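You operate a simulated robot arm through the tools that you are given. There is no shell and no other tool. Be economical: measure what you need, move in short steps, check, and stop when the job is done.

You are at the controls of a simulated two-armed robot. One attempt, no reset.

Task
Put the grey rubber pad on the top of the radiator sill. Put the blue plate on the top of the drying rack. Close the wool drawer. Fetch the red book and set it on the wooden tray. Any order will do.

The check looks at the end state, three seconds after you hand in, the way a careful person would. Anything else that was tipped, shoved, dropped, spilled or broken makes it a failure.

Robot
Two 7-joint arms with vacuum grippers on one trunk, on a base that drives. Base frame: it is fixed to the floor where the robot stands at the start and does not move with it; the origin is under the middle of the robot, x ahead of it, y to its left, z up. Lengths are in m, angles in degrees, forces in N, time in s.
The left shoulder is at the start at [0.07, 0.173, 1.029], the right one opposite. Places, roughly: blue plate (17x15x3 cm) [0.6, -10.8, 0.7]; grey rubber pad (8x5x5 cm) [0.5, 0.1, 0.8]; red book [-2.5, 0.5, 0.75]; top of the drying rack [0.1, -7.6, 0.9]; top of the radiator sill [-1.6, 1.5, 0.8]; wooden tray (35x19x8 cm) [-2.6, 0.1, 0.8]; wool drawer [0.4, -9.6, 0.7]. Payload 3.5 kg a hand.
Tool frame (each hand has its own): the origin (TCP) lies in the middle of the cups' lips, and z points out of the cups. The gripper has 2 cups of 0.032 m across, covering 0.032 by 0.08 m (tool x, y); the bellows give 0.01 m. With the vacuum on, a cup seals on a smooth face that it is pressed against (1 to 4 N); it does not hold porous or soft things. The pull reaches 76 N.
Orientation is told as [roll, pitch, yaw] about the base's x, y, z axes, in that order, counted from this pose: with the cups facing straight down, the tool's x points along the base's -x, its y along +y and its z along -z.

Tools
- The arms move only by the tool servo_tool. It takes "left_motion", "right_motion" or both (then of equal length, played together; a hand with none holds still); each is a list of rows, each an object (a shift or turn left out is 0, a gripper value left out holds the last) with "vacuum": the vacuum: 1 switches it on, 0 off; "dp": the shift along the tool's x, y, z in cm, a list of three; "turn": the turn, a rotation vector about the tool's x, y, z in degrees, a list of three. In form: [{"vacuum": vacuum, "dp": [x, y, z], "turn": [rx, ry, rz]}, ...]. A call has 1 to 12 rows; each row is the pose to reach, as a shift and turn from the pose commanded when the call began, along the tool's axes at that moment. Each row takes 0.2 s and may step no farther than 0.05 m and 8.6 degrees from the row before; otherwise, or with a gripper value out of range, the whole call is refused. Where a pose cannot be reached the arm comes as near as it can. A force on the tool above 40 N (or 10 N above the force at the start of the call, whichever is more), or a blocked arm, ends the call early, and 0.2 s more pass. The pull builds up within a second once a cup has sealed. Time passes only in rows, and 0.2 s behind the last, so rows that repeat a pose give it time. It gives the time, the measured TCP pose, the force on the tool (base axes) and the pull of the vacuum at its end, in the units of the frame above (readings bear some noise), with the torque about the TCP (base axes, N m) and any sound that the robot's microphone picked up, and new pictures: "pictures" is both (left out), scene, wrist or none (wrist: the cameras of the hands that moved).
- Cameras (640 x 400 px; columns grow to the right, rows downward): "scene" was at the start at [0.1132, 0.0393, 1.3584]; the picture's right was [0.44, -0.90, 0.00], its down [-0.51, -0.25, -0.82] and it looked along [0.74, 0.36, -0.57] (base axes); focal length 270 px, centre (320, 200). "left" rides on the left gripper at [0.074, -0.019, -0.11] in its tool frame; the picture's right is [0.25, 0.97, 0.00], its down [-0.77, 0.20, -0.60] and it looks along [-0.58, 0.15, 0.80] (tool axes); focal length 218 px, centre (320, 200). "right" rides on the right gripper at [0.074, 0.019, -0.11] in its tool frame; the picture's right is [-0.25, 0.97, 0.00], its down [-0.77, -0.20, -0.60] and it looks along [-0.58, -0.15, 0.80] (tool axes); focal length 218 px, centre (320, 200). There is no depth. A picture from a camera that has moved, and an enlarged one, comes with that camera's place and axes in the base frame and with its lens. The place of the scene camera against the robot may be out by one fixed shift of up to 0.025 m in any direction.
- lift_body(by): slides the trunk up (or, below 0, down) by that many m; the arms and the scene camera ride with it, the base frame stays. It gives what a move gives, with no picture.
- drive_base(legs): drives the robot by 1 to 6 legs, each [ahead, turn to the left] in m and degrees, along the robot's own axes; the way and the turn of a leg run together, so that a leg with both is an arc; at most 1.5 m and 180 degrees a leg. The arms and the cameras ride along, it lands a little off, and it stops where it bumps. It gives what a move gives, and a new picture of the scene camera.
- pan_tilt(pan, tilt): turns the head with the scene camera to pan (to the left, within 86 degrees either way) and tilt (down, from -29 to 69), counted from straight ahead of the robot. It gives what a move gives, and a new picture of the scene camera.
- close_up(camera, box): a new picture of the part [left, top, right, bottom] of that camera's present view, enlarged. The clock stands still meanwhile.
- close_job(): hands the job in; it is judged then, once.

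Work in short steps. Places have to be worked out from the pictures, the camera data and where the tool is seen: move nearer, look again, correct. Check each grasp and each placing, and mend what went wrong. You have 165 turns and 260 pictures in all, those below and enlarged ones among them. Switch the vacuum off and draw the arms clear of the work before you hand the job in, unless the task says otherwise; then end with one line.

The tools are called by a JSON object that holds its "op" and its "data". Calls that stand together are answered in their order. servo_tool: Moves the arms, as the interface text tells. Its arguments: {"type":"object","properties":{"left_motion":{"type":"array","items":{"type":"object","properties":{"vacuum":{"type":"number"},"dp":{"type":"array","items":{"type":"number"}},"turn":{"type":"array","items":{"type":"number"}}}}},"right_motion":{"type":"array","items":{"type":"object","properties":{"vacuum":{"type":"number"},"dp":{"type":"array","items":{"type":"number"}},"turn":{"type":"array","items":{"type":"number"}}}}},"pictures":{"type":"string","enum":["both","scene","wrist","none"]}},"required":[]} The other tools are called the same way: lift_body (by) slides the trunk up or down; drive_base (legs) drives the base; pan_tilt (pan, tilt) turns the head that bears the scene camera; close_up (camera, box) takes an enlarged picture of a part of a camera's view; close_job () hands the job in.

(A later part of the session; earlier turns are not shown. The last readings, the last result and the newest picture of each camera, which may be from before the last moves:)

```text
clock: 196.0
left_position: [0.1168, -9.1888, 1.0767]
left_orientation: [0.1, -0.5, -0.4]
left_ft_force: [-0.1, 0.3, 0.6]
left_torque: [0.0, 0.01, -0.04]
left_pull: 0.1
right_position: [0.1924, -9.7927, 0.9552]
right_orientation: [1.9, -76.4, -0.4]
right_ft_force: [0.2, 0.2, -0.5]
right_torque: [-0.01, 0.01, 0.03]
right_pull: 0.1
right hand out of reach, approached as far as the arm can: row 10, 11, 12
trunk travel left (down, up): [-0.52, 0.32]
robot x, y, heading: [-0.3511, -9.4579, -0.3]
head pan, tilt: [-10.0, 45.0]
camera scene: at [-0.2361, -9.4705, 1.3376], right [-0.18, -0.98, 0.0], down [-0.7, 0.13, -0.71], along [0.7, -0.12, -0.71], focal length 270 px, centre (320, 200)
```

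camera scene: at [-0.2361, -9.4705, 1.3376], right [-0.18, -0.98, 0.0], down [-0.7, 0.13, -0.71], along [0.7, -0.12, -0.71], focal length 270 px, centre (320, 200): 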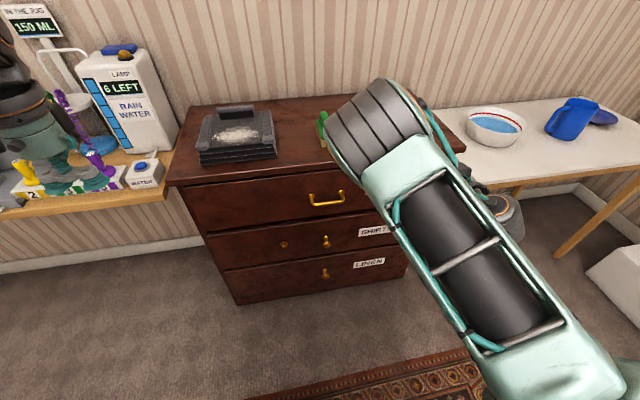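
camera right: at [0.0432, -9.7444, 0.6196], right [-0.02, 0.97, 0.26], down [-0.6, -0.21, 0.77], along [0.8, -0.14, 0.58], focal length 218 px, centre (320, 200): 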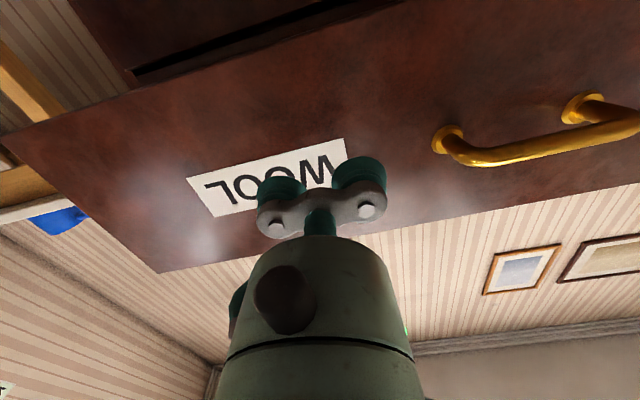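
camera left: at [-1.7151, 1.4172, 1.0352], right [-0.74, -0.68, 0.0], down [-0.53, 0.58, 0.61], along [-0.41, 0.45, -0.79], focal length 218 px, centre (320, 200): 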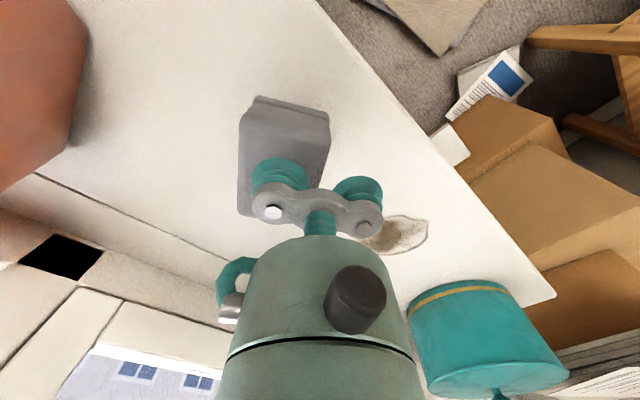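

The drawer stays shut. I turn the hand back to pointing down, raising slightly.

{"op": "servo_tool", "data": {"right_motion": [{"dp": [-1, 0, 0], "turn": [0, 8, 0]}, {"dp": [-2, 0, 0], "turn": [0, 16, 0]}, {"dp": [-3, 0, 0], "turn": [0, 24, 0]}, {"dp": [-4, 0, 0], "turn": [0, 32, 0]}, {"dp": [-5, 0, 0], "turn": [0, 40, 0]}, {"dp": [-6, 0, 0], "turn": [0, 48, 0]}, {"dp": [-7, 0, 0], "turn": [0, 56, 0]}, {"dp": [-8, 0, 0], "turn": [0, 64, 0]}, {"dp": [-9, 0, 0], "turn": [0, 72, 0]}, {"dp": [-10, 0, 0], "turn": [0, 76.3, 0]}, {"dp": [-10, 0, 0], "turn": [0, 76.3, 0]}], "pictures": "none"}}

{"op": "pan_tilt", "data": {"pan": -50, "tilt": 30}}

```text
clock: 196.9
left_position: [0.1168, -9.1891, 1.0771]
left_orientation: [0.1, -0.4, -0.7]
left_ft_force: [-0.6, -0.9, 0.1]
left_torque: [0.0, -0.01, 0.01]
left_pull: 0.0
right_position: [0.1908, -9.869, 0.8981]
right_orientation: [-1.9, -55.8, 3.2]
right_ft_force: [14.6, -42.9, -25.0]
right_torque: [0.1, -3.75, 6.61]
right_pull: 0.0
right hand out of reach, approached as far as the arm can: row 1, 2, 3, 4
trunk travel left (down, up): [-0.52, 0.32]
robot x, y, heading: [-0.3506, -9.4567, -0.1]
head pan, tilt: [-10.0, 45.0]
stopped in row 4 (right hand): the force on the tool passed its limit (the readings are from after the stop); the commanded pose is now the measured one
```

```text
clock: 197.9
left_position: [0.1156, -9.1878, 1.0772]
left_orientation: [0.0, -0.4, -0.5]
left_ft_force: [-0.2, 0.2, -0.1]
left_torque: [0.0, 0.0, -0.02]
left_pull: 0.1
right_position: [0.1899, -9.8684, 0.8987]
right_orientation: [-1.9, -55.7, 3.2]
right_ft_force: [6.7, -52.3, -51.3]
right_torque: [-0.43, -7.95, 7.99]
right_pull: 0.0
trunk travel left (down, up): [-0.52, 0.32]
robot x, y, heading: [-0.3512, -9.4581, -0.3]
head pan, tilt: [-50.0, 30.0]
camera scene: at [-0.2587, -9.5243, 1.3604], right [-0.77, -0.64, 0.0], down [-0.32, 0.38, -0.87], along [0.56, -0.66, -0.5], focal length 270 px, centre (320, 200)
```

scene: 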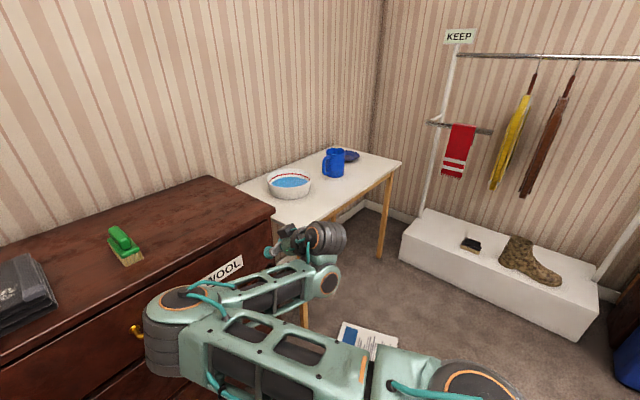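

The folded arm is binding against itself. I undo that turn first.

{"op": "servo_tool", "data": {"right_motion": [{"dp": [0, 2, 0], "turn": [0, -5, 0]}, {"dp": [0, 4, 0], "turn": [0, -12, 0]}, {"dp": [0, 7, 0], "turn": [0, -20, 0]}, {"dp": [0, 7, 0], "turn": [0, -20, 0]}], "pictures": "scene"}}

```text
clock: 198.9
left_position: [0.1174, -9.1885, 1.0772]
left_orientation: [0.0, -0.6, -0.5]
left_ft_force: [-0.1, 0.3, -0.3]
left_torque: [0.03, -0.02, 0.0]
left_pull: 0.0
right_position: [0.1872, -9.799, 0.8984]
right_orientation: [-3.2, -75.7, 4.8]
right_ft_force: [0.6, -0.4, 0.6]
right_torque: [0.0, 0.02, -0.01]
right_pull: 0.1
right hand out of reach, approached as far as the arm can: row 1
trunk travel left (down, up): [-0.52, 0.32]
robot x, y, heading: [-0.352, -9.4543, 0.2]
head pan, tilt: [-50.0, 30.0]
camera scene: at [-0.2577, -9.5248, 1.3603], right [-0.77, -0.64, 0.0], down [-0.32, 0.38, -0.87], along [0.55, -0.66, -0.5], focal length 270 px, centre (320, 200)
```

scene: 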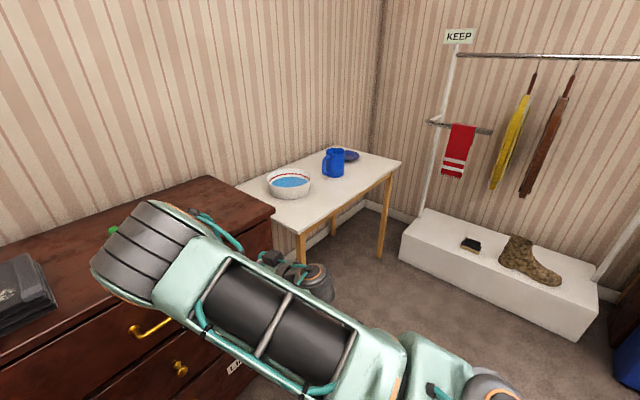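

Free again. I back the base 0.22 m, to have room to stretch this arm out before turning the hand down.

{"op": "drive_base", "data": {"legs": [[-0.22, 0]]}}

{"op": "servo_tool", "data": {"right_motion": [{"dp": [0, 0, 4]}, {"dp": [0, 0, 8]}, {"dp": [0, 0, 12]}, {"dp": [0, 0, 16]}, {"dp": [-3, 0, 18]}, {"dp": [-6, 0, 20]}], "pictures": "scene"}}

```text
clock: 200.6
left_position: [-0.107, -9.189, 1.0783]
left_orientation: [0.1, -0.6, -0.7]
left_ft_force: [-0.7, -0.4, 0.6]
left_torque: [0.02, 0.01, -0.03]
left_pull: 0.1
right_position: [-0.0375, -9.7998, 0.8992]
right_orientation: [-3.7, -75.7, 4.8]
right_ft_force: [0.3, -0.7, 0.0]
right_torque: [0.01, 0.0, 0.0]
right_pull: 0.1
trunk travel left (down, up): [-0.52, 0.32]
robot x, y, heading: [-0.5749, -9.4545, -0.5]
head pan, tilt: [-50.0, 30.0]
camera scene: at [-0.4829, -9.5238, 1.3604], right [-0.77, -0.64, 0.0], down [-0.32, 0.39, -0.87], along [0.55, -0.67, -0.5], focal length 270 px, centre (320, 200)
```

scene: 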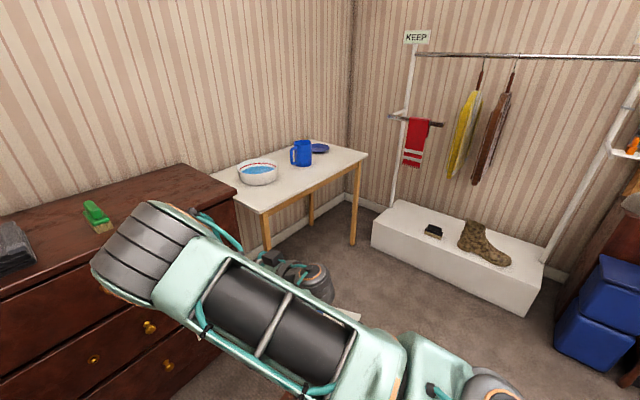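

```text
clock: 202.0
left_position: [-0.1066, -9.1894, 1.0778]
left_orientation: [0.1, -0.5, -0.7]
left_ft_force: [-1.3, 0.1, -0.2]
left_torque: [-0.01, -0.01, -0.01]
left_pull: 0.0
right_position: [0.0252, -9.8248, 0.8569]
right_orientation: [-3.4, -75.9, 4.8]
right_ft_force: [0.7, -0.9, -0.5]
right_torque: [0.0, -0.01, 0.02]
right_pull: 0.1
right hand out of reach, approached as far as the arm can: row 2, 3, 4, 5, 6
trunk travel left (down, up): [-0.52, 0.32]
robot x, y, heading: [-0.5737, -9.4566, -0.2]
head pan, tilt: [-50.0, 30.0]
camera scene: at [-0.482, -9.5239, 1.3603], right [-0.77, -0.64, 0.0], down [-0.32, 0.39, -0.87], along [0.55, -0.67, -0.5], focal length 270 px, centre (320, 200)
```

scene: 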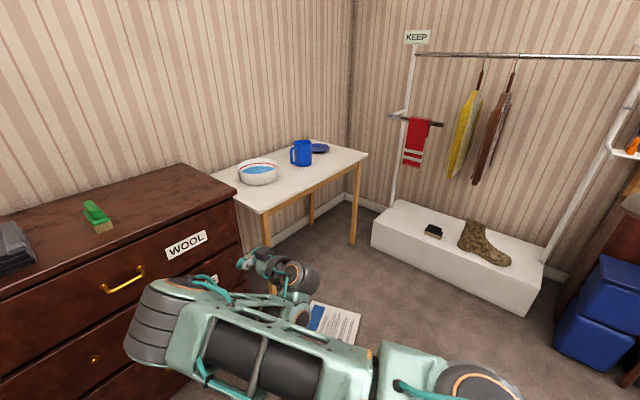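

The arm is in an awkward folded branch. I go back down to the low pose that worked (z≈0.69), then stretch forward before raising.

{"op": "servo_tool", "data": {"right_motion": [{"dp": [4, 1, 0]}, {"dp": [8, 2, 0]}, {"dp": [12, 3, 0]}, {"dp": [16, 3, 0]}, {"dp": [17, 3, 3]}, {"dp": [16.5, 3, 7]}, {"dp": [15.5, 3, 11.5]}, {"dp": [14.5, 3, 16]}, {"dp": [13.5, 3, 20]}], "pictures": "scene"}}

```text
clock: 204.0
left_position: [-0.1057, -9.1899, 1.0768]
left_orientation: [0.1, -0.5, -0.8]
left_ft_force: [0.3, 0.7, 0.6]
left_torque: [-0.02, -0.01, 0.01]
left_pull: 0.1
right_position: [0.1805, -9.7993, 0.6793]
right_orientation: [-3.3, -75.6, 4.5]
right_ft_force: [-0.3, -0.4, 1.2]
right_torque: [-0.02, -0.01, -0.04]
right_pull: 0.0
trunk travel left (down, up): [-0.52, 0.32]
robot x, y, heading: [-0.578, -9.4568, -0.3]
head pan, tilt: [-50.0, 30.0]
camera scene: at [-0.4817, -9.5244, 1.3603], right [-0.77, -0.64, 0.0], down [-0.32, 0.39, -0.87], along [0.55, -0.67, -0.5], focal length 270 px, centre (320, 200)
```

scene: 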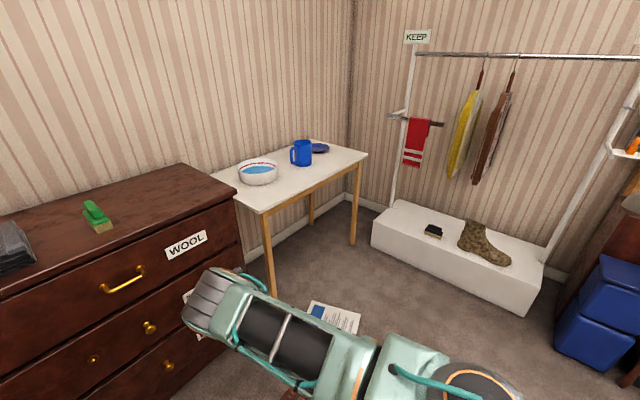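

Stretched out freely. Now I raise it at this stretch.

{"op": "servo_tool", "data": {"right_motion": [{"dp": [-4, 0, -1]}, {"dp": [-8, 0, -2]}, {"dp": [-12, 0, -3]}, {"dp": [-16, 0, -4]}, {"dp": [-20, 0, -5]}, {"dp": [-24, 0, -6]}, {"dp": [-28, 0, -7]}, {"dp": [-32, 0, -8]}, {"dp": [-32, 0, -8]}], "pictures": "none"}}

```text
clock: 206.0
left_position: [-0.1059, -9.1903, 1.0769]
left_orientation: [0.1, -0.5, -0.6]
left_ft_force: [-0.2, 0.1, 0.7]
left_torque: [0.03, -0.03, -0.05]
left_pull: 0.2
right_position: [0.1825, -9.7925, 1.012]
right_orientation: [-3.5, -75.7, 4.8]
right_ft_force: [-0.2, -0.4, -0.1]
right_torque: [-0.05, 0.01, -0.01]
right_pull: 0.0
trunk travel left (down, up): [-0.52, 0.32]
robot x, y, heading: [-0.5734, -9.4576, -0.4]
head pan, tilt: [-50.0, 30.0]
```

Good, reached without strain. Now I turn the hand back to pointing down.

{"op": "servo_tool", "data": {"right_motion": [{"turn": [0, 8, 0]}, {"turn": [0, 16, 0]}, {"turn": [0, 24, 0]}, {"turn": [0, 32, 0]}, {"turn": [0, 40, 0]}, {"turn": [0, 48, 0]}, {"turn": [0, 56, 0]}, {"turn": [0, 64, 0]}, {"turn": [0, 72, 0]}, {"turn": [0, 75.7, 0]}, {"turn": [0, 75.7, 0]}], "pictures": "scene"}}

```text
clock: 208.4
left_position: [-0.1061, -9.1885, 1.0766]
left_orientation: [0.2, -0.5, -0.6]
left_ft_force: [-0.2, -0.5, -0.5]
left_torque: [0.01, 0.01, -0.01]
left_pull: 0.1
right_position: [0.1578, -9.7973, 1.0042]
right_orientation: [-1.0, -0.8, 1.3]
right_ft_force: [0.2, 0.3, 0.2]
right_torque: [-0.02, 0.0, 0.0]
right_pull: 0.1
right hand out of reach, approached as far as the arm can: row 9, 10, 11
trunk travel left (down, up): [-0.52, 0.32]
robot x, y, heading: [-0.5749, -9.4543, -0.3]
head pan, tilt: [-50.0, 30.0]
camera scene: at [-0.4816, -9.5246, 1.3602], right [-0.77, -0.64, 0.0], down [-0.32, 0.39, -0.87], along [0.55, -0.67, -0.5], focal length 270 px, centre (320, 200)
```

scene: 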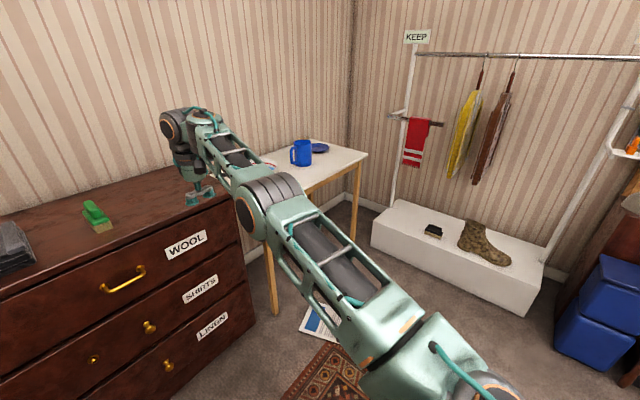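

The hand is back to normal. I tuck it in and take a close look at the plate.

{"op": "servo_tool", "data": {"right_motion": [{"dp": [4, 1, -1]}, {"dp": [8, 2, -2]}, {"dp": [12, 3, -3]}, {"dp": [16, 4, -4]}, {"dp": [20, 5, -5]}, {"dp": [24, 6, -6]}, {"dp": [28, 7, -7]}], "pictures": "none"}}

{"op": "close_up", "data": {"camera": "scene", "box": [200, 120, 380, 240]}}

{"op": "pan_tilt", "data": {"pan": -60, "tilt": 35}}

```text
clock: 210.0
left_position: [-0.1083, -9.1871, 1.0776]
left_orientation: [0.0, -0.6, -0.7]
left_ft_force: [-0.6, 0.0, 0.3]
left_torque: [-0.04, 0.0, 0.04]
left_pull: 0.1
right_position: [-0.1222, -9.7317, 1.0782]
right_orientation: [-1.1, -0.1, 1.5]
right_ft_force: [-0.1, 1.1, 1.0]
right_torque: [-0.01, -0.07, 0.0]
right_pull: 0.1
trunk travel left (down, up): [-0.52, 0.32]
robot x, y, heading: [-0.5753, -9.4561, -0.4]
head pan, tilt: [-50.0, 30.0]
```

```text
3.33 times, centred on (290, 180) of scene
camera zoom: at [-0.4838, -9.5219, 1.3606], right [-0.77, -0.64, 0.0], down [-0.32, 0.38, -0.87], along [0.55, -0.67, -0.5], focal length 900 px, centre (420, 267)
```

zoom: 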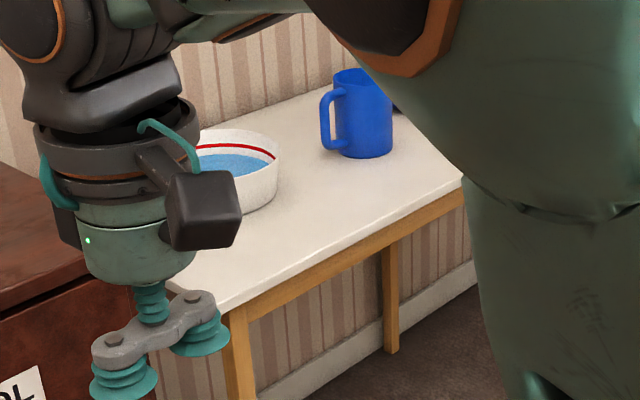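

```text
clock: 210.8
left_position: [-0.1067, -9.1898, 1.0772]
left_orientation: [0.0, -0.4, -0.7]
left_ft_force: [0.1, 0.3, 0.1]
left_torque: [-0.03, 0.01, 0.01]
left_pull: 0.0
right_position: [-0.119, -9.7327, 1.076]
right_orientation: [-0.9, 0.0, 1.4]
right_ft_force: [-0.3, -0.2, -0.9]
right_torque: [0.0, 0.01, 0.0]
right_pull: 0.0
trunk travel left (down, up): [-0.52, 0.32]
robot x, y, heading: [-0.5743, -9.4529, -0.5]
head pan, tilt: [-60.0, 35.0]
camera scene: at [-0.4959, -9.531, 1.3525], right [-0.87, -0.5, 0.0], down [-0.28, 0.5, -0.82], along [0.41, -0.71, -0.57], focal length 270 px, centre (320, 200)
```

scene: 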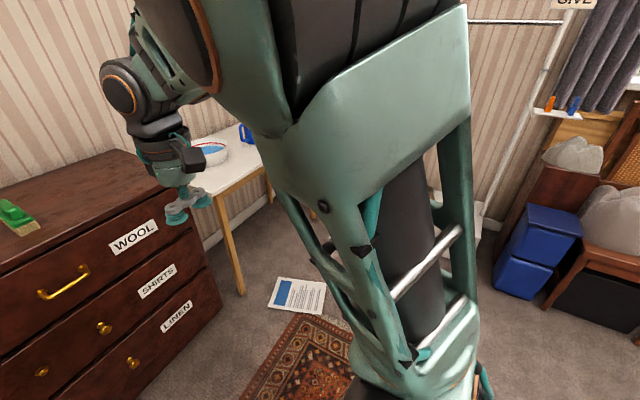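

Plate ≈[0.66, −10.88], jug ≈[0.58, −10.63], water bowl nearer; hanging scarves at y≈−11.3. I'll stand at about [0, −10.5] with heading −12°, so the right hand reaches the plate beside the jug.

{"op": "drive_base", "data": {"legs": [[0, -60.7], [1.17, 0], [0, 49]]}}

{"op": "pan_tilt", "data": {"pan": -15, "tilt": 40}}

```text
clock: 221.6
left_position: [0.5138, -10.2871, 1.0782]
left_orientation: [0.2, -0.5, -10.9]
left_ft_force: [0.8, -0.1, 0.0]
left_torque: [0.06, 0.0, 0.02]
left_pull: 0.0
right_position: [0.4033, -10.8197, 1.0762]
right_orientation: [-0.9, 0.0, -8.9]
right_ft_force: [-0.3, 0.2, -0.1]
right_torque: [0.0, 0.03, -0.01]
right_pull: 0.1
trunk travel left (down, up): [-0.52, 0.32]
robot x, y, heading: [0.0066, -10.4676, -10.6]
head pan, tilt: [-60.0, 35.0]
camera scene: at [0.0684, -10.5571, 1.3526], right [-0.94, -0.33, 0.0], down [-0.19, 0.54, -0.82], along [0.27, -0.77, -0.57], focal length 270 px, centre (320, 200)
```

scene: 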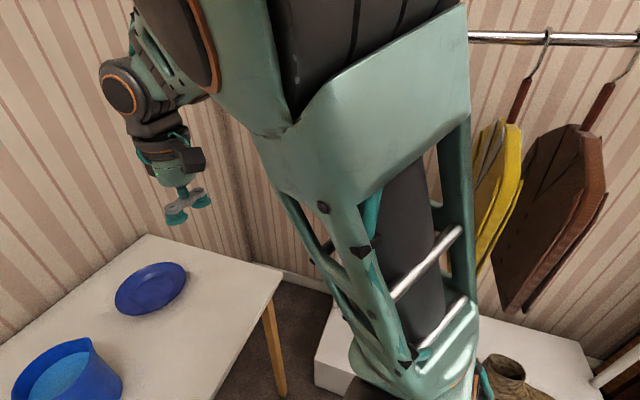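

```text
clock: 222.7
left_position: [0.513, -10.2884, 1.077]
left_orientation: [0.1, -0.5, -10.9]
left_ft_force: [-0.4, 0.1, 0.8]
left_torque: [-0.01, 0.01, 0.02]
left_pull: 0.2
right_position: [0.4024, -10.8187, 1.077]
right_orientation: [-0.9, 0.0, -8.9]
right_ft_force: [-0.4, -0.6, -0.6]
right_torque: [0.02, -0.03, -0.02]
right_pull: 0.0
trunk travel left (down, up): [-0.52, 0.32]
robot x, y, heading: [0.0096, -10.4672, -10.6]
head pan, tilt: [-15.0, 40.0]
camera scene: at [0.1158, -10.5109, 1.345], right [-0.43, -0.9, 0.0], down [-0.58, 0.28, -0.77], along [0.69, -0.33, -0.64], focal length 270 px, centre (320, 200)
```

scene: 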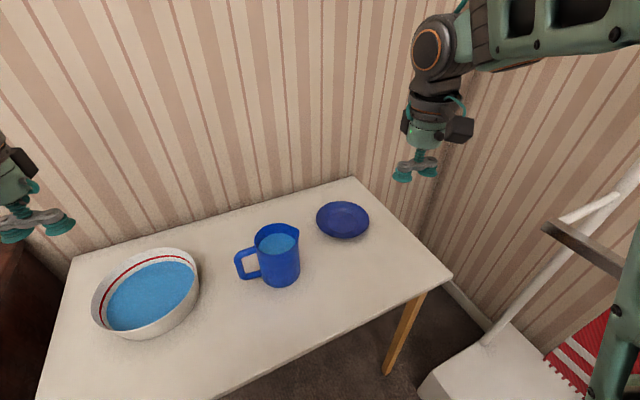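

Plate centre ≈[0.65, −10.845]. I bring the right hand over it to z≈0.9.

{"op": "servo_tool", "data": {"right_motion": [{"dp": [-4, 0.2, 1.5]}, {"dp": [-8, 0.4, 3]}, {"dp": [-12, 0.6, 5]}, {"dp": [-16, 0.8, 7.5]}, {"dp": [-20, 1, 10.5]}, {"dp": [-23, 1.2, 14]}, {"dp": [-24.9, 1.3, 17.5]}, {"dp": [-24.9, 1.3, 17.5]}], "pictures": "both"}}

```text
clock: 224.5
left_position: [0.5135, -10.2862, 1.0779]
left_orientation: [0.0, -0.6, -10.9]
left_ft_force: [-0.6, -0.6, 0.2]
left_torque: [0.01, 0.01, 0.01]
left_pull: 0.0
right_position: [0.6507, -10.8471, 0.8992]
right_orientation: [-0.9, -0.1, -8.8]
right_ft_force: [-0.8, 0.4, 0.1]
right_torque: [0.02, -0.03, 0.02]
right_pull: 0.1
trunk travel left (down, up): [-0.52, 0.32]
robot x, y, heading: [0.0061, -10.4668, -10.4]
head pan, tilt: [-15.0, 40.0]
camera scene: at [0.1149, -10.5106, 1.3452], right [-0.43, -0.9, 0.0], down [-0.58, 0.28, -0.77], along [0.69, -0.33, -0.64], focal length 270 px, centre (320, 200)
camera right: at [0.58, -10.8157, 1.0098], right [0.4, 0.92, -0.01], down [0.73, -0.31, 0.61], along [0.55, -0.25, -0.79], focal length 218 px, centre (320, 200)
```

scene: 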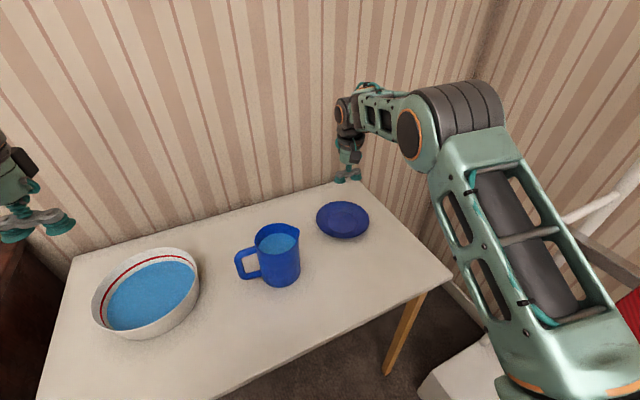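
right: 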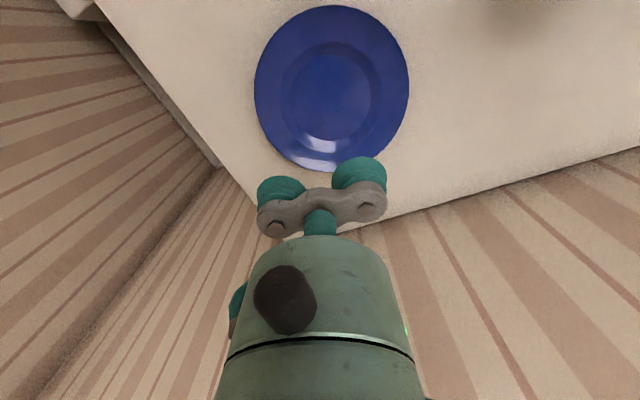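

The plate's flat centre is at [0.631, −10.833], about 10 cm across, just enough for both cups. I centre and descend to z≈0.78.

{"op": "servo_tool", "data": {"right_motion": [{"dp": [2.1, 1.1, 3]}, {"dp": [2.1, 1.1, 7]}, {"dp": [2.1, 1.1, 10]}, {"dp": [2.1, 1.1, 12]}, {"dp": [2.1, 1.1, 12]}], "pictures": "wrist"}}

{"op": "close_up", "data": {"camera": "scene", "box": [290, 150, 410, 250]}}

```text
clock: 225.7
left_position: [0.5144, -10.2877, 1.0772]
left_orientation: [0.2, -0.6, -10.9]
left_ft_force: [-0.2, -0.5, -0.3]
left_torque: [0.02, 0.0, -0.01]
left_pull: 0.0
right_position: [0.6304, -10.8362, 0.7782]
right_orientation: [-0.9, 0.0, -9.0]
right_ft_force: [0.2, 0.1, -0.4]
right_torque: [-0.01, 0.02, -0.03]
right_pull: 0.0
trunk travel left (down, up): [-0.52, 0.32]
robot x, y, heading: [0.0055, -10.466, -10.8]
head pan, tilt: [-15.0, 40.0]
camera right: at [0.5608, -10.8056, 0.8884], right [0.4, 0.92, -0.01], down [0.73, -0.31, 0.61], along [0.55, -0.25, -0.79], focal length 218 px, centre (320, 200)
```

right: 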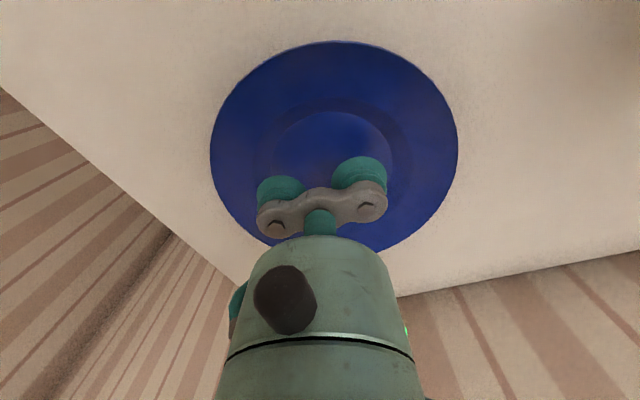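

```text
4.00 times, centred on (350, 200) of scene
camera zoom: at [0.1158, -10.5109, 1.345], right [-0.43, -0.9, 0.0], down [-0.58, 0.28, -0.77], along [0.69, -0.33, -0.64], focal length 1080 px, centre (200, 200)
```

zoom: 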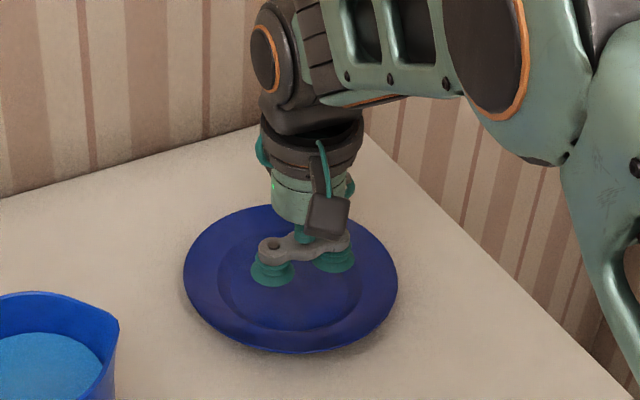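

Small correction of +1 cm along y, then down with vacuum on in small steps.

{"op": "servo_tool", "data": {"right_motion": [{"vacuum": 1, "dp": [0.1, 0.9, 0.5]}, {"dp": [0.1, 0.9, 1.5]}, {"dp": [0.1, 0.9, 2.3]}, {"dp": [0.1, 0.9, 2.8]}, {"dp": [0.1, 0.9, 2.8]}], "pictures": "none"}}

```text
clock: 226.9
left_position: [0.513, -10.287, 1.0786]
left_orientation: [0.1, -0.4, -11.0]
left_ft_force: [-0.6, 0.0, -0.4]
left_torque: [0.01, 0.01, -0.04]
left_pull: 0.1
right_position: [0.6322, -10.8267, 0.7527]
right_orientation: [-0.9, 0.0, -8.9]
right_ft_force: [0.6, 0.4, 0.6]
right_torque: [-0.02, 0.01, -0.02]
right_pull: 0.1
trunk travel left (down, up): [-0.52, 0.32]
robot x, y, heading: [0.007, -10.4666, -10.6]
head pan, tilt: [-15.0, 40.0]
```

No contact yet at 0.753; continue in finer steps.

{"op": "servo_tool", "data": {"right_motion": [{"dp": [0, 0, 0.4]}, {"dp": [0, 0, 0.8]}, {"dp": [0, 0, 1.2]}, {"dp": [0, 0, 1.5]}, {"dp": [0, 0, 1.5]}, {"dp": [0, 0, 1.5]}], "pictures": "none"}}

```text
clock: 227.9
left_position: [0.5099, -10.2867, 1.0782]
left_orientation: [0.0, -0.7, -11.0]
left_ft_force: [-0.1, -0.4, 0.2]
left_torque: [0.0, 0.0, -0.04]
left_pull: 0.1
right_position: [0.6319, -10.8276, 0.7475]
right_orientation: [-1.1, -0.8, -8.9]
right_ft_force: [-4.0, 2.3, 19.4]
right_torque: [0.28, 0.49, 0.04]
right_pull: 75.4
trunk travel left (down, up): [-0.52, 0.32]
robot x, y, heading: [0.0043, -10.4703, -10.5]
head pan, tilt: [-15.0, 40.0]
stopped in row 4 (right hand): the force on the tool passed its limit (the readings are from after the stop); the commanded pose is now the measured one
```

Both cups sealed (75 N). I lift the plate straight up.

{"op": "servo_tool", "data": {"right_motion": [{"dp": [0, 0, -0.7]}, {"dp": [0, 0, -2]}, {"dp": [0, 0, -5]}, {"dp": [0, 0, -9]}, {"dp": [0, 0, -13.5]}, {"dp": [0, 0, -18]}, {"dp": [0, 0, -22]}, {"dp": [0, 0, -26]}, {"dp": [0, 0, -30]}], "pictures": "both"}}

```text
clock: 229.9
left_position: [0.5124, -10.2878, 1.0778]
left_orientation: [0.1, -0.5, -11.0]
left_ft_force: [-0.8, -0.6, 0.3]
left_torque: [0.0, 0.0, -0.04]
left_pull: 0.1
right_position: [0.6296, -10.8225, 1.044]
right_orientation: [-0.9, -0.6, -8.8]
right_ft_force: [0.7, -0.2, -2.8]
right_torque: [0.01, 0.03, 0.03]
right_pull: 76.1
trunk travel left (down, up): [-0.52, 0.32]
robot x, y, heading: [0.0078, -10.4636, -10.5]
head pan, tilt: [-15.0, 40.0]
camera scene: at [0.1154, -10.5104, 1.3451], right [-0.43, -0.9, 0.0], down [-0.58, 0.28, -0.77], along [0.69, -0.33, -0.64], focal length 270 px, centre (320, 200)
camera right: at [0.5597, -10.792, 1.153], right [0.4, 0.92, -0.01], down [0.73, -0.31, 0.62], along [0.56, -0.26, -0.79], focal length 218 px, centre (320, 200)
```

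scene: 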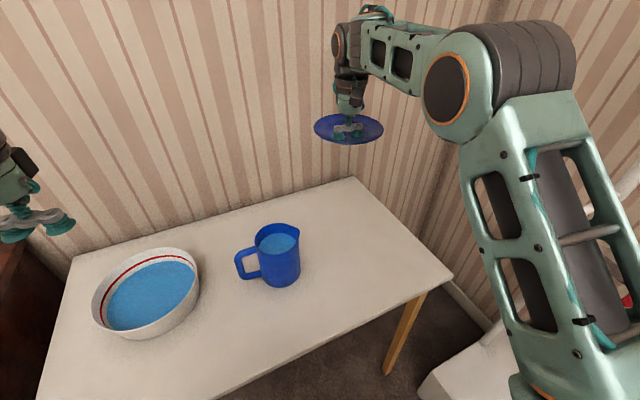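
right: 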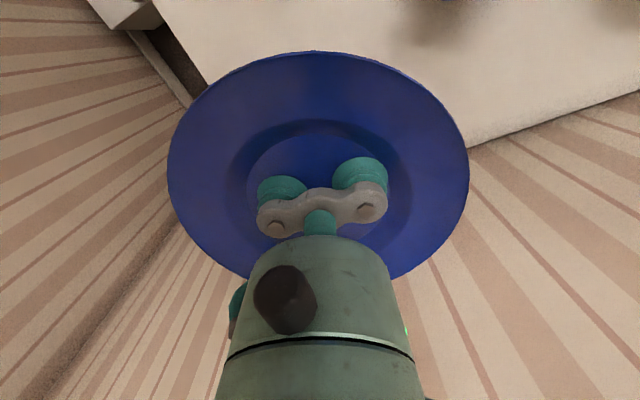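

The plate is held level. I draw it back toward the body, keeping it high.

{"op": "servo_tool", "data": {"right_motion": [{"dp": [4, 0, -0.5]}, {"dp": [8, 0, -1]}, {"dp": [12, 0, -1.5]}, {"dp": [16, 0, -2]}, {"dp": [20, 0, -2.5]}, {"dp": [23, 0, -3]}], "pictures": "none"}}

{"op": "drive_base", "data": {"legs": [[-0.36, 0], [0, 100.5]]}}

{"op": "pan_tilt", "data": {"pan": 0, "tilt": 25}}

```text
clock: 231.3
left_position: [0.5126, -10.2855, 1.0781]
left_orientation: [0.0, -0.5, -10.9]
left_ft_force: [0.2, 0.5, -0.1]
left_torque: [-0.01, 0.01, -0.01]
left_pull: 0.2
right_position: [0.4033, -10.7845, 1.0741]
right_orientation: [-1.1, -0.7, -9.0]
right_ft_force: [-0.1, 0.8, -2.4]
right_torque: [0.06, 0.05, -0.02]
right_pull: 75.8
trunk travel left (down, up): [-0.52, 0.32]
robot x, y, heading: [0.0079, -10.4659, -10.7]
head pan, tilt: [-15.0, 40.0]
```

```text
clock: 237.9
left_position: [-0.6269, -9.9393, 1.0763]
left_orientation: [0.1, -0.5, 90.6]
left_ft_force: [-0.1, 1.1, 0.0]
left_torque: [-0.02, -0.05, 0.0]
left_pull: 0.1
right_position: [-0.1162, -9.9478, 1.0735]
right_orientation: [-0.9, -0.6, 92.6]
right_ft_force: [0.2, 0.2, -2.3]
right_torque: [-0.01, -0.05, -0.06]
right_pull: 75.6
trunk travel left (down, up): [-0.52, 0.32]
robot x, y, heading: [-0.3485, -10.4038, 90.8]
head pan, tilt: [-15.0, 40.0]
camera scene: at [-0.3474, -10.2663, 1.345], right [0.97, -0.24, 0.0], down [-0.16, -0.62, -0.77], along [0.19, 0.74, -0.64], focal length 270 px, centre (320, 200)
```

scene: 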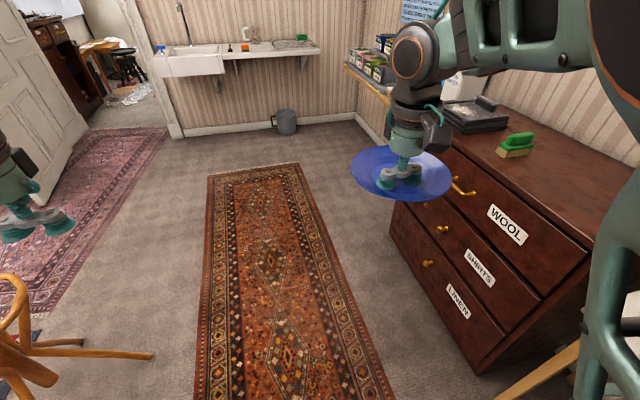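

```text
clock: 238.7
left_position: [-0.6278, -9.94, 1.0776]
left_orientation: [0.1, -0.5, 90.7]
left_ft_force: [-0.2, -0.1, -0.6]
left_torque: [-0.02, 0.0, -0.02]
left_pull: 0.0
right_position: [-0.1158, -9.9484, 1.0717]
right_orientation: [-1.0, -0.5, 92.6]
right_ft_force: [0.2, -0.3, -2.3]
right_torque: [-0.02, -0.03, -0.07]
right_pull: 75.4
trunk travel left (down, up): [-0.52, 0.32]
robot x, y, heading: [-0.3481, -10.3999, 90.7]
head pan, tilt: [0.0, 25.0]
camera scene: at [-0.3692, -10.2566, 1.3683], right [1.0, 0.02, 0.0], down [0.01, -0.42, -0.91], along [-0.01, 0.91, -0.42], focal length 270 px, centre (320, 200)
```

scene: 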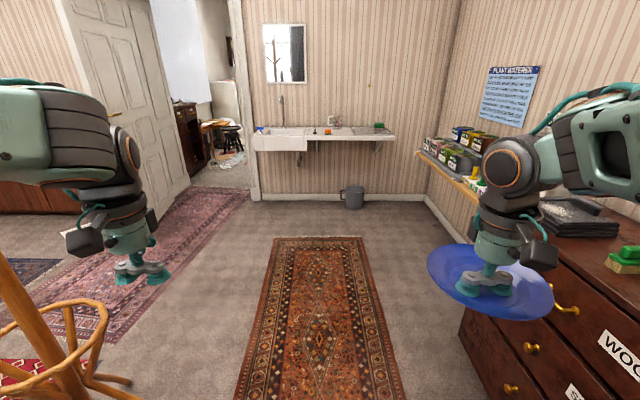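

Clear way along the rug. I drive 1.6 m toward the counter and look at the rack.

{"op": "drive_base", "data": {"legs": [[1.4, 0], [0.3, -6]]}}

{"op": "pan_tilt", "data": {"pan": -10, "tilt": 30}}

```text
clock: 247.2
left_position: [-0.6156, -8.2344, 1.0768]
left_orientation: [0.1, -0.4, 85.7]
left_ft_force: [-0.1, 0.3, 0.4]
left_torque: [0.02, -0.03, 0.0]
left_pull: 0.1
right_position: [-0.1069, -8.2874, 1.0727]
right_orientation: [-0.9, -0.6, 87.6]
right_ft_force: [0.2, -0.5, -2.6]
right_torque: [-0.03, 0.0, -0.04]
right_pull: 75.1
trunk travel left (down, up): [-0.52, 0.32]
robot x, y, heading: [-0.38, -8.7199, 86.0]
head pan, tilt: [0.0, 25.0]
camera scene: at [-0.3864, -8.5745, 1.3683], right [1.0, -0.07, 0.0], down [-0.03, -0.42, -0.91], along [0.06, 0.9, -0.42], focal length 270 px, centre (320, 200)
```

scene: 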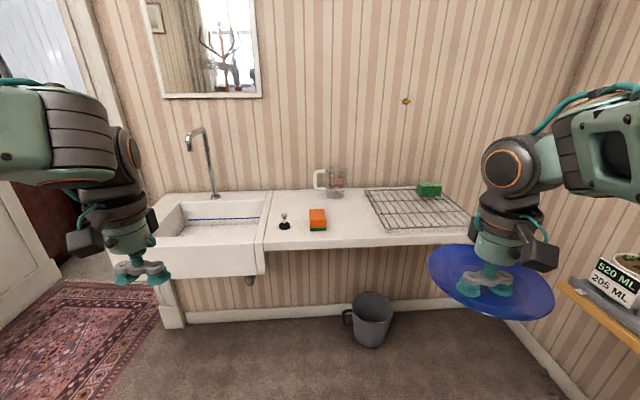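

```text
clock: 247.9
left_position: [-0.6162, -8.2355, 1.0786]
left_orientation: [0.1, -0.5, 85.6]
left_ft_force: [0.6, -0.1, 0.1]
left_torque: [0.0, -0.01, -0.01]
left_pull: 0.1
right_position: [-0.1077, -8.2877, 1.0725]
right_orientation: [-0.8, -0.5, 87.5]
right_ft_force: [-0.1, 0.1, -3.1]
right_torque: [-0.02, -0.02, -0.07]
right_pull: 75.9
trunk travel left (down, up): [-0.52, 0.32]
robot x, y, heading: [-0.3787, -8.7158, 86.1]
head pan, tilt: [-10.0, 30.0]
camera scene: at [-0.3711, -8.579, 1.3604], right [0.97, -0.24, 0.0], down [-0.12, -0.49, -0.87], along [0.21, 0.84, -0.5], focal length 270 px, centre (320, 200)
```

scene: 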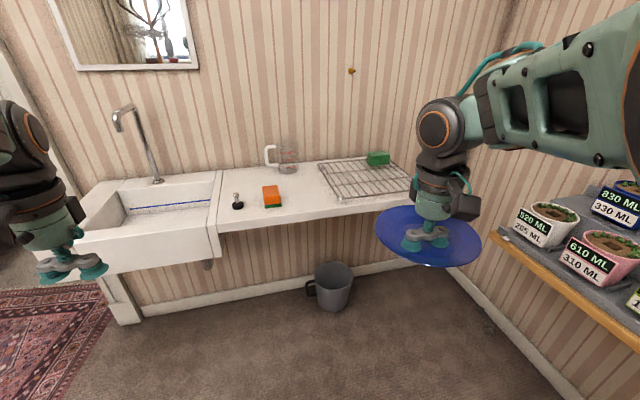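

The rack spans x −0.10…0.23, y −7.78…−7.46 at z≈0.88, with the green sponge at its back right. I'll place the plate at ≈[0.02, −7.66]; I drive 0.45 m closer.

{"op": "drive_base", "data": {"legs": [[0.45, 0]]}}

{"op": "pan_tilt", "data": {"pan": -25, "tilt": 40}}

```text
clock: 250.6
left_position: [-0.5903, -7.7989, 1.078]
left_orientation: [0.1, -0.5, 86.0]
left_ft_force: [0.1, 0.5, 0.2]
left_torque: [-0.01, 0.0, -0.01]
left_pull: 0.1
right_position: [-0.0809, -7.8478, 1.0721]
right_orientation: [-0.9, -0.6, 88.0]
right_ft_force: [-0.6, 0.7, -4.1]
right_torque: [-0.04, 0.0, -0.1]
right_pull: 75.7
trunk travel left (down, up): [-0.52, 0.32]
robot x, y, heading: [-0.35, -8.2806, 86.4]
head pan, tilt: [-10.0, 30.0]
camera scene: at [-0.3423, -8.14, 1.3603], right [0.97, -0.24, 0.0], down [-0.12, -0.49, -0.87], along [0.2, 0.84, -0.5], focal length 270 px, centre (320, 200)
```

scene: 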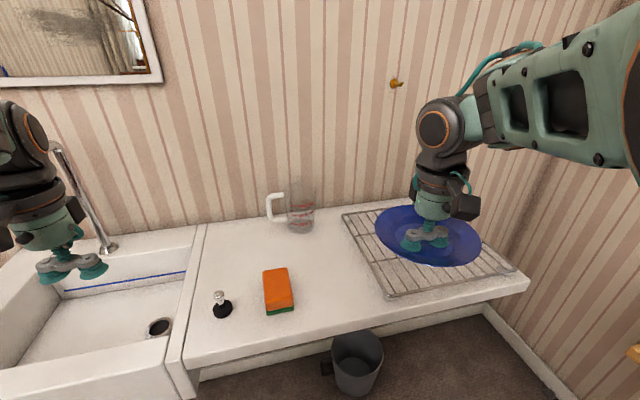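

```text
clock: 251.4
left_position: [-0.5894, -7.7978, 1.0785]
left_orientation: [-0.1, -0.5, 86.0]
left_ft_force: [-0.1, 0.3, -0.1]
left_torque: [0.01, -0.01, -0.02]
left_pull: 0.1
right_position: [-0.0803, -7.8481, 1.0725]
right_orientation: [-1.0, -0.6, 88.0]
right_ft_force: [0.4, 0.4, -2.0]
right_torque: [-0.02, -0.01, -0.04]
right_pull: 75.5
trunk travel left (down, up): [-0.52, 0.32]
robot x, y, heading: [-0.3526, -8.2761, 86.3]
head pan, tilt: [-25.0, 40.0]
camera scene: at [-0.323, -8.1537, 1.3451], right [0.88, -0.48, 0.0], down [-0.31, -0.56, -0.77], along [0.37, 0.67, -0.64], focal length 270 px, centre (320, 200)
```

scene: 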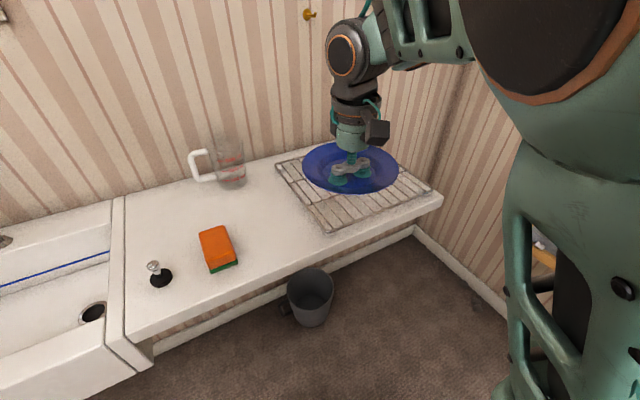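

Rack corners agree with the former estimate. I move the plate over [0.04, −7.66] and down to z≈0.96.

{"op": "servo_tool", "data": {"right_motion": [{"dp": [-3.5, -2, 0]}, {"dp": [-7, -4, 0]}, {"dp": [-10.5, -6, 0.5]}, {"dp": [-14, -8, 1]}, {"dp": [-17, -10, 3]}, {"dp": [-19.4, -11.3, 6]}, {"dp": [-19.4, -11.3, 9.5]}, {"dp": [-19.4, -11.3, 11]}, {"dp": [-19.4, -11.3, 11]}], "pictures": "both"}}

{"op": "close_up", "data": {"camera": "scene", "box": [260, 100, 460, 240]}}

```text
clock: 253.4
left_position: [-0.5893, -7.797, 1.078]
left_orientation: [0.0, -0.6, 86.1]
left_ft_force: [0.3, -0.6, -0.6]
left_torque: [0.03, 0.0, 0.04]
left_pull: 0.1
right_position: [0.0413, -7.6556, 0.9661]
right_orientation: [-1.0, -0.6, 88.1]
right_ft_force: [0.2, -0.3, -2.7]
right_torque: [-0.01, 0.0, -0.04]
right_pull: 75.2
trunk travel left (down, up): [-0.52, 0.32]
robot x, y, heading: [-0.3506, -8.2784, 86.2]
head pan, tilt: [-25.0, 40.0]
camera scene: at [-0.323, -8.1536, 1.345], right [0.88, -0.48, 0.0], down [-0.31, -0.56, -0.77], along [0.37, 0.67, -0.64], focal length 270 px, centre (320, 200)
camera right: at [0.0176, -7.7312, 1.0752], right [-0.96, 0.29, -0.01], down [0.22, 0.76, 0.62], along [0.19, 0.59, -0.79], focal length 218 px, centre (320, 200)
```

scene: 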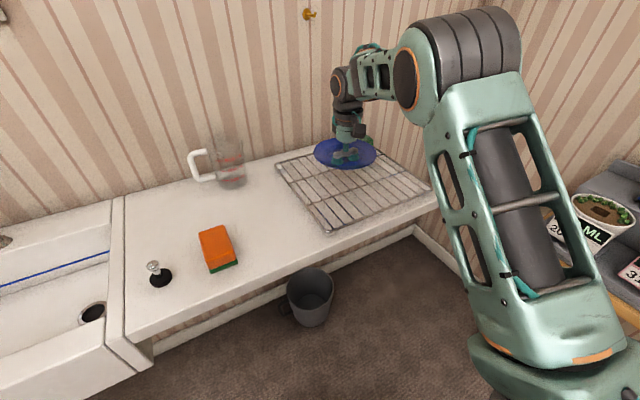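
right: 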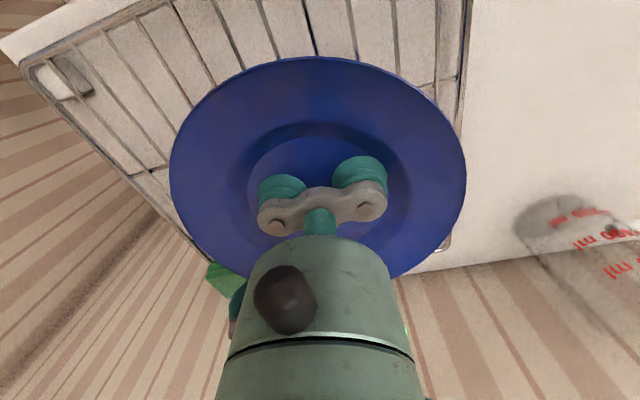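

```text
2.86 times, centred on (360, 170) of scene
camera zoom: at [-0.323, -8.1536, 1.345], right [0.88, -0.48, 0.0], down [-0.31, -0.56, -0.77], along [0.37, 0.67, -0.64], focal length 772 px, centre (206, 286)
```

zoom: 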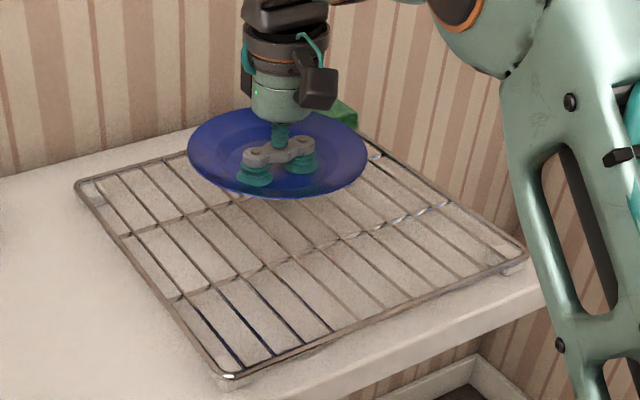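

Plate is over the rack, clear of the sponge and inside the rack's outline. I lower slowly.

{"op": "servo_tool", "data": {"right_motion": [{"dp": [0, 0, 1.5]}, {"dp": [0, 0, 3]}, {"dp": [0, 0, 3.8]}, {"dp": [0, 0, 4.4]}, {"dp": [0, 0, 4.4]}], "pictures": "none"}}

{"op": "close_up", "data": {"camera": "scene", "box": [260, 100, 460, 240]}}

```text
clock: 254.6
left_position: [-0.5892, -7.7988, 1.0776]
left_orientation: [0.1, -0.5, 86.0]
left_ft_force: [0.1, 0.0, -0.4]
left_torque: [0.04, -0.01, 0.0]
left_pull: 0.0
right_position: [0.0417, -7.6551, 0.9232]
right_orientation: [-0.9, -0.6, 87.9]
right_ft_force: [-0.9, 0.2, -3.3]
right_torque: [-0.03, -0.03, -0.09]
right_pull: 75.5
trunk travel left (down, up): [-0.52, 0.32]
robot x, y, heading: [-0.3485, -8.2798, 86.2]
head pan, tilt: [-25.0, 40.0]
```

```text
2.86 times, centred on (360, 170) of scene
camera zoom: at [-0.323, -8.1536, 1.345], right [0.88, -0.48, 0.0], down [-0.31, -0.56, -0.77], along [0.37, 0.67, -0.64], focal length 772 px, centre (206, 286)
```

zoom: 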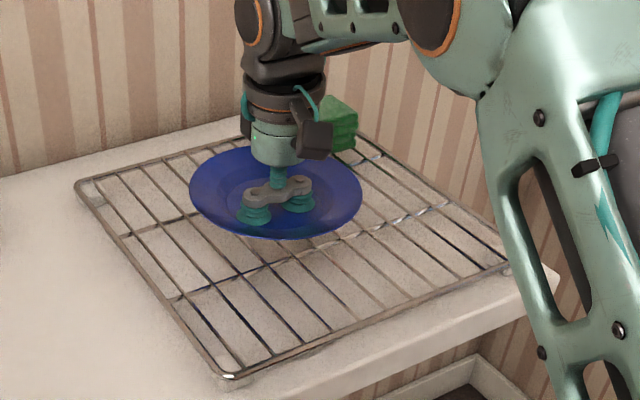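

The sponge stays clear. I continue down in small steps to contact.

{"op": "servo_tool", "data": {"right_motion": [{"dp": [0.8, 0, 0.5]}, {"dp": [0.8, 0, 1.0]}, {"dp": [0.8, 0, 1.5]}, {"dp": [0.8, 0, 1.5]}], "pictures": "none"}}

```text
clock: 255.6
left_position: [-0.5891, -7.7983, 1.0783]
left_orientation: [0.1, -0.5, 86.0]
left_ft_force: [0.3, -0.1, -0.6]
left_torque: [0.02, 0.05, 0.01]
left_pull: 0.1
right_position: [0.0428, -7.6636, 0.9079]
right_orientation: [-0.8, -0.5, 87.9]
right_ft_force: [-0.4, -1.0, -2.4]
right_torque: [-0.04, 0.0, -0.1]
right_pull: 75.2
trunk travel left (down, up): [-0.52, 0.32]
robot x, y, heading: [-0.3493, -8.2783, 86.3]
head pan, tilt: [-25.0, 40.0]
```

No contact yet; further down.

{"op": "servo_tool", "data": {"right_motion": [{"dp": [0, 0, 0.4]}, {"dp": [0, 0, 0.8]}, {"dp": [0, 0, 1.2]}, {"dp": [0, 0, 1.2]}], "pictures": "none"}}

{"op": "close_up", "data": {"camera": "scene", "box": [260, 100, 460, 240]}}

```text
clock: 256.6
left_position: [-0.59, -7.7976, 1.0778]
left_orientation: [0.1, -0.5, 85.9]
left_ft_force: [-0.6, 0.0, 0.2]
left_torque: [-0.02, -0.01, -0.01]
left_pull: 0.0
right_position: [0.0428, -7.6638, 0.8961]
right_orientation: [-0.9, -0.6, 88.0]
right_ft_force: [-0.2, 0.0, -2.3]
right_torque: [-0.02, 0.0, -0.06]
right_pull: 75.7
trunk travel left (down, up): [-0.52, 0.32]
robot x, y, heading: [-0.3508, -8.2748, 86.3]
head pan, tilt: [-25.0, 40.0]
```

```text
2.86 times, centred on (360, 170) of scene
camera zoom: at [-0.323, -8.1536, 1.345], right [0.88, -0.48, 0.0], down [-0.31, -0.56, -0.77], along [0.37, 0.67, -0.64], focal length 772 px, centre (206, 286)
```

zoom: 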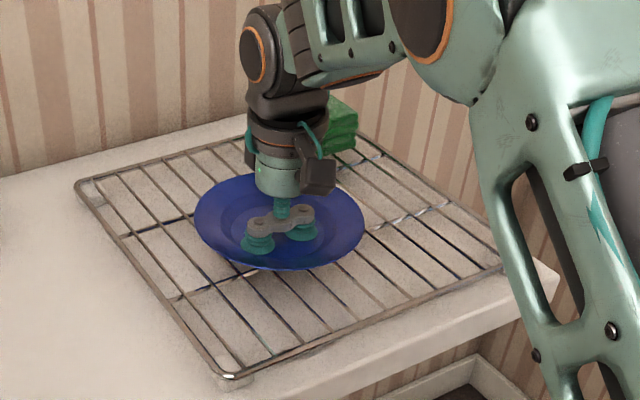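

Still slightly above; continue 1.2 cm more.

{"op": "servo_tool", "data": {"right_motion": [{"dp": [0, 0, 0.3]}, {"dp": [0, 0, 0.6]}, {"dp": [0, 0, 0.9]}, {"dp": [0, 0, 1.2]}, {"dp": [0, 0, 1.2]}], "pictures": "none"}}

```text
clock: 257.8
left_position: [-0.5884, -7.7982, 1.0782]
left_orientation: [0.1, -0.5, 86.0]
left_ft_force: [0.3, -0.1, 0.1]
left_torque: [0.0, 0.01, 0.01]
left_pull: 0.0
right_position: [0.043, -7.6641, 0.883]
right_orientation: [-0.9, -0.7, 88.0]
right_ft_force: [0.2, -0.9, -2.4]
right_torque: [-0.05, -0.03, -0.07]
right_pull: 75.5
trunk travel left (down, up): [-0.52, 0.32]
robot x, y, heading: [-0.3507, -8.2817, 86.4]
head pan, tilt: [-25.0, 40.0]
```

No contact yet at 0.883; another 1.2 cm.

{"op": "servo_tool", "data": {"right_motion": [{"dp": [0, 0, 0.3]}, {"dp": [0, 0, 0.6]}, {"dp": [0, 0, 0.9]}, {"dp": [0, 0, 1.2]}, {"dp": [0, 0, 1.2]}], "pictures": "none"}}

{"op": "close_up", "data": {"camera": "scene", "box": [260, 100, 460, 240]}}

```text
clock: 258.8
left_position: [-0.5913, -7.8011, 1.0797]
left_orientation: [0.0, -0.7, 86.0]
left_ft_force: [-0.6, -1.4, 0.0]
left_torque: [0.03, 0.0, -0.01]
left_pull: 0.1
right_position: [0.0426, -7.6625, 0.8784]
right_orientation: [-1.2, -1.2, 88.0]
right_ft_force: [-2.0, -3.4, 17.5]
right_torque: [-0.52, 0.28, -0.01]
right_pull: 75.8
trunk travel left (down, up): [-0.52, 0.32]
robot x, y, heading: [-0.3487, -8.2798, 86.3]
head pan, tilt: [-25.0, 40.0]
stopped in row 5 (right hand): the force on the tool passed its limit (the readings are from after the stop); the commanded pose is now the measured one
```

```text
2.86 times, centred on (360, 170) of scene
camera zoom: at [-0.3246, -8.1565, 1.3453], right [0.88, -0.48, 0.0], down [-0.31, -0.56, -0.77], along [0.37, 0.67, -0.64], focal length 772 px, centre (206, 286)
```

zoom: 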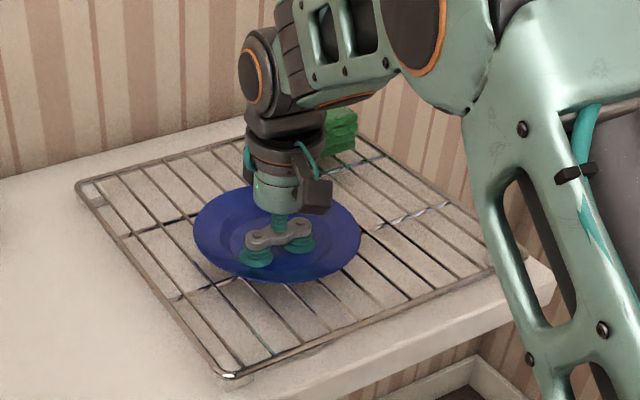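

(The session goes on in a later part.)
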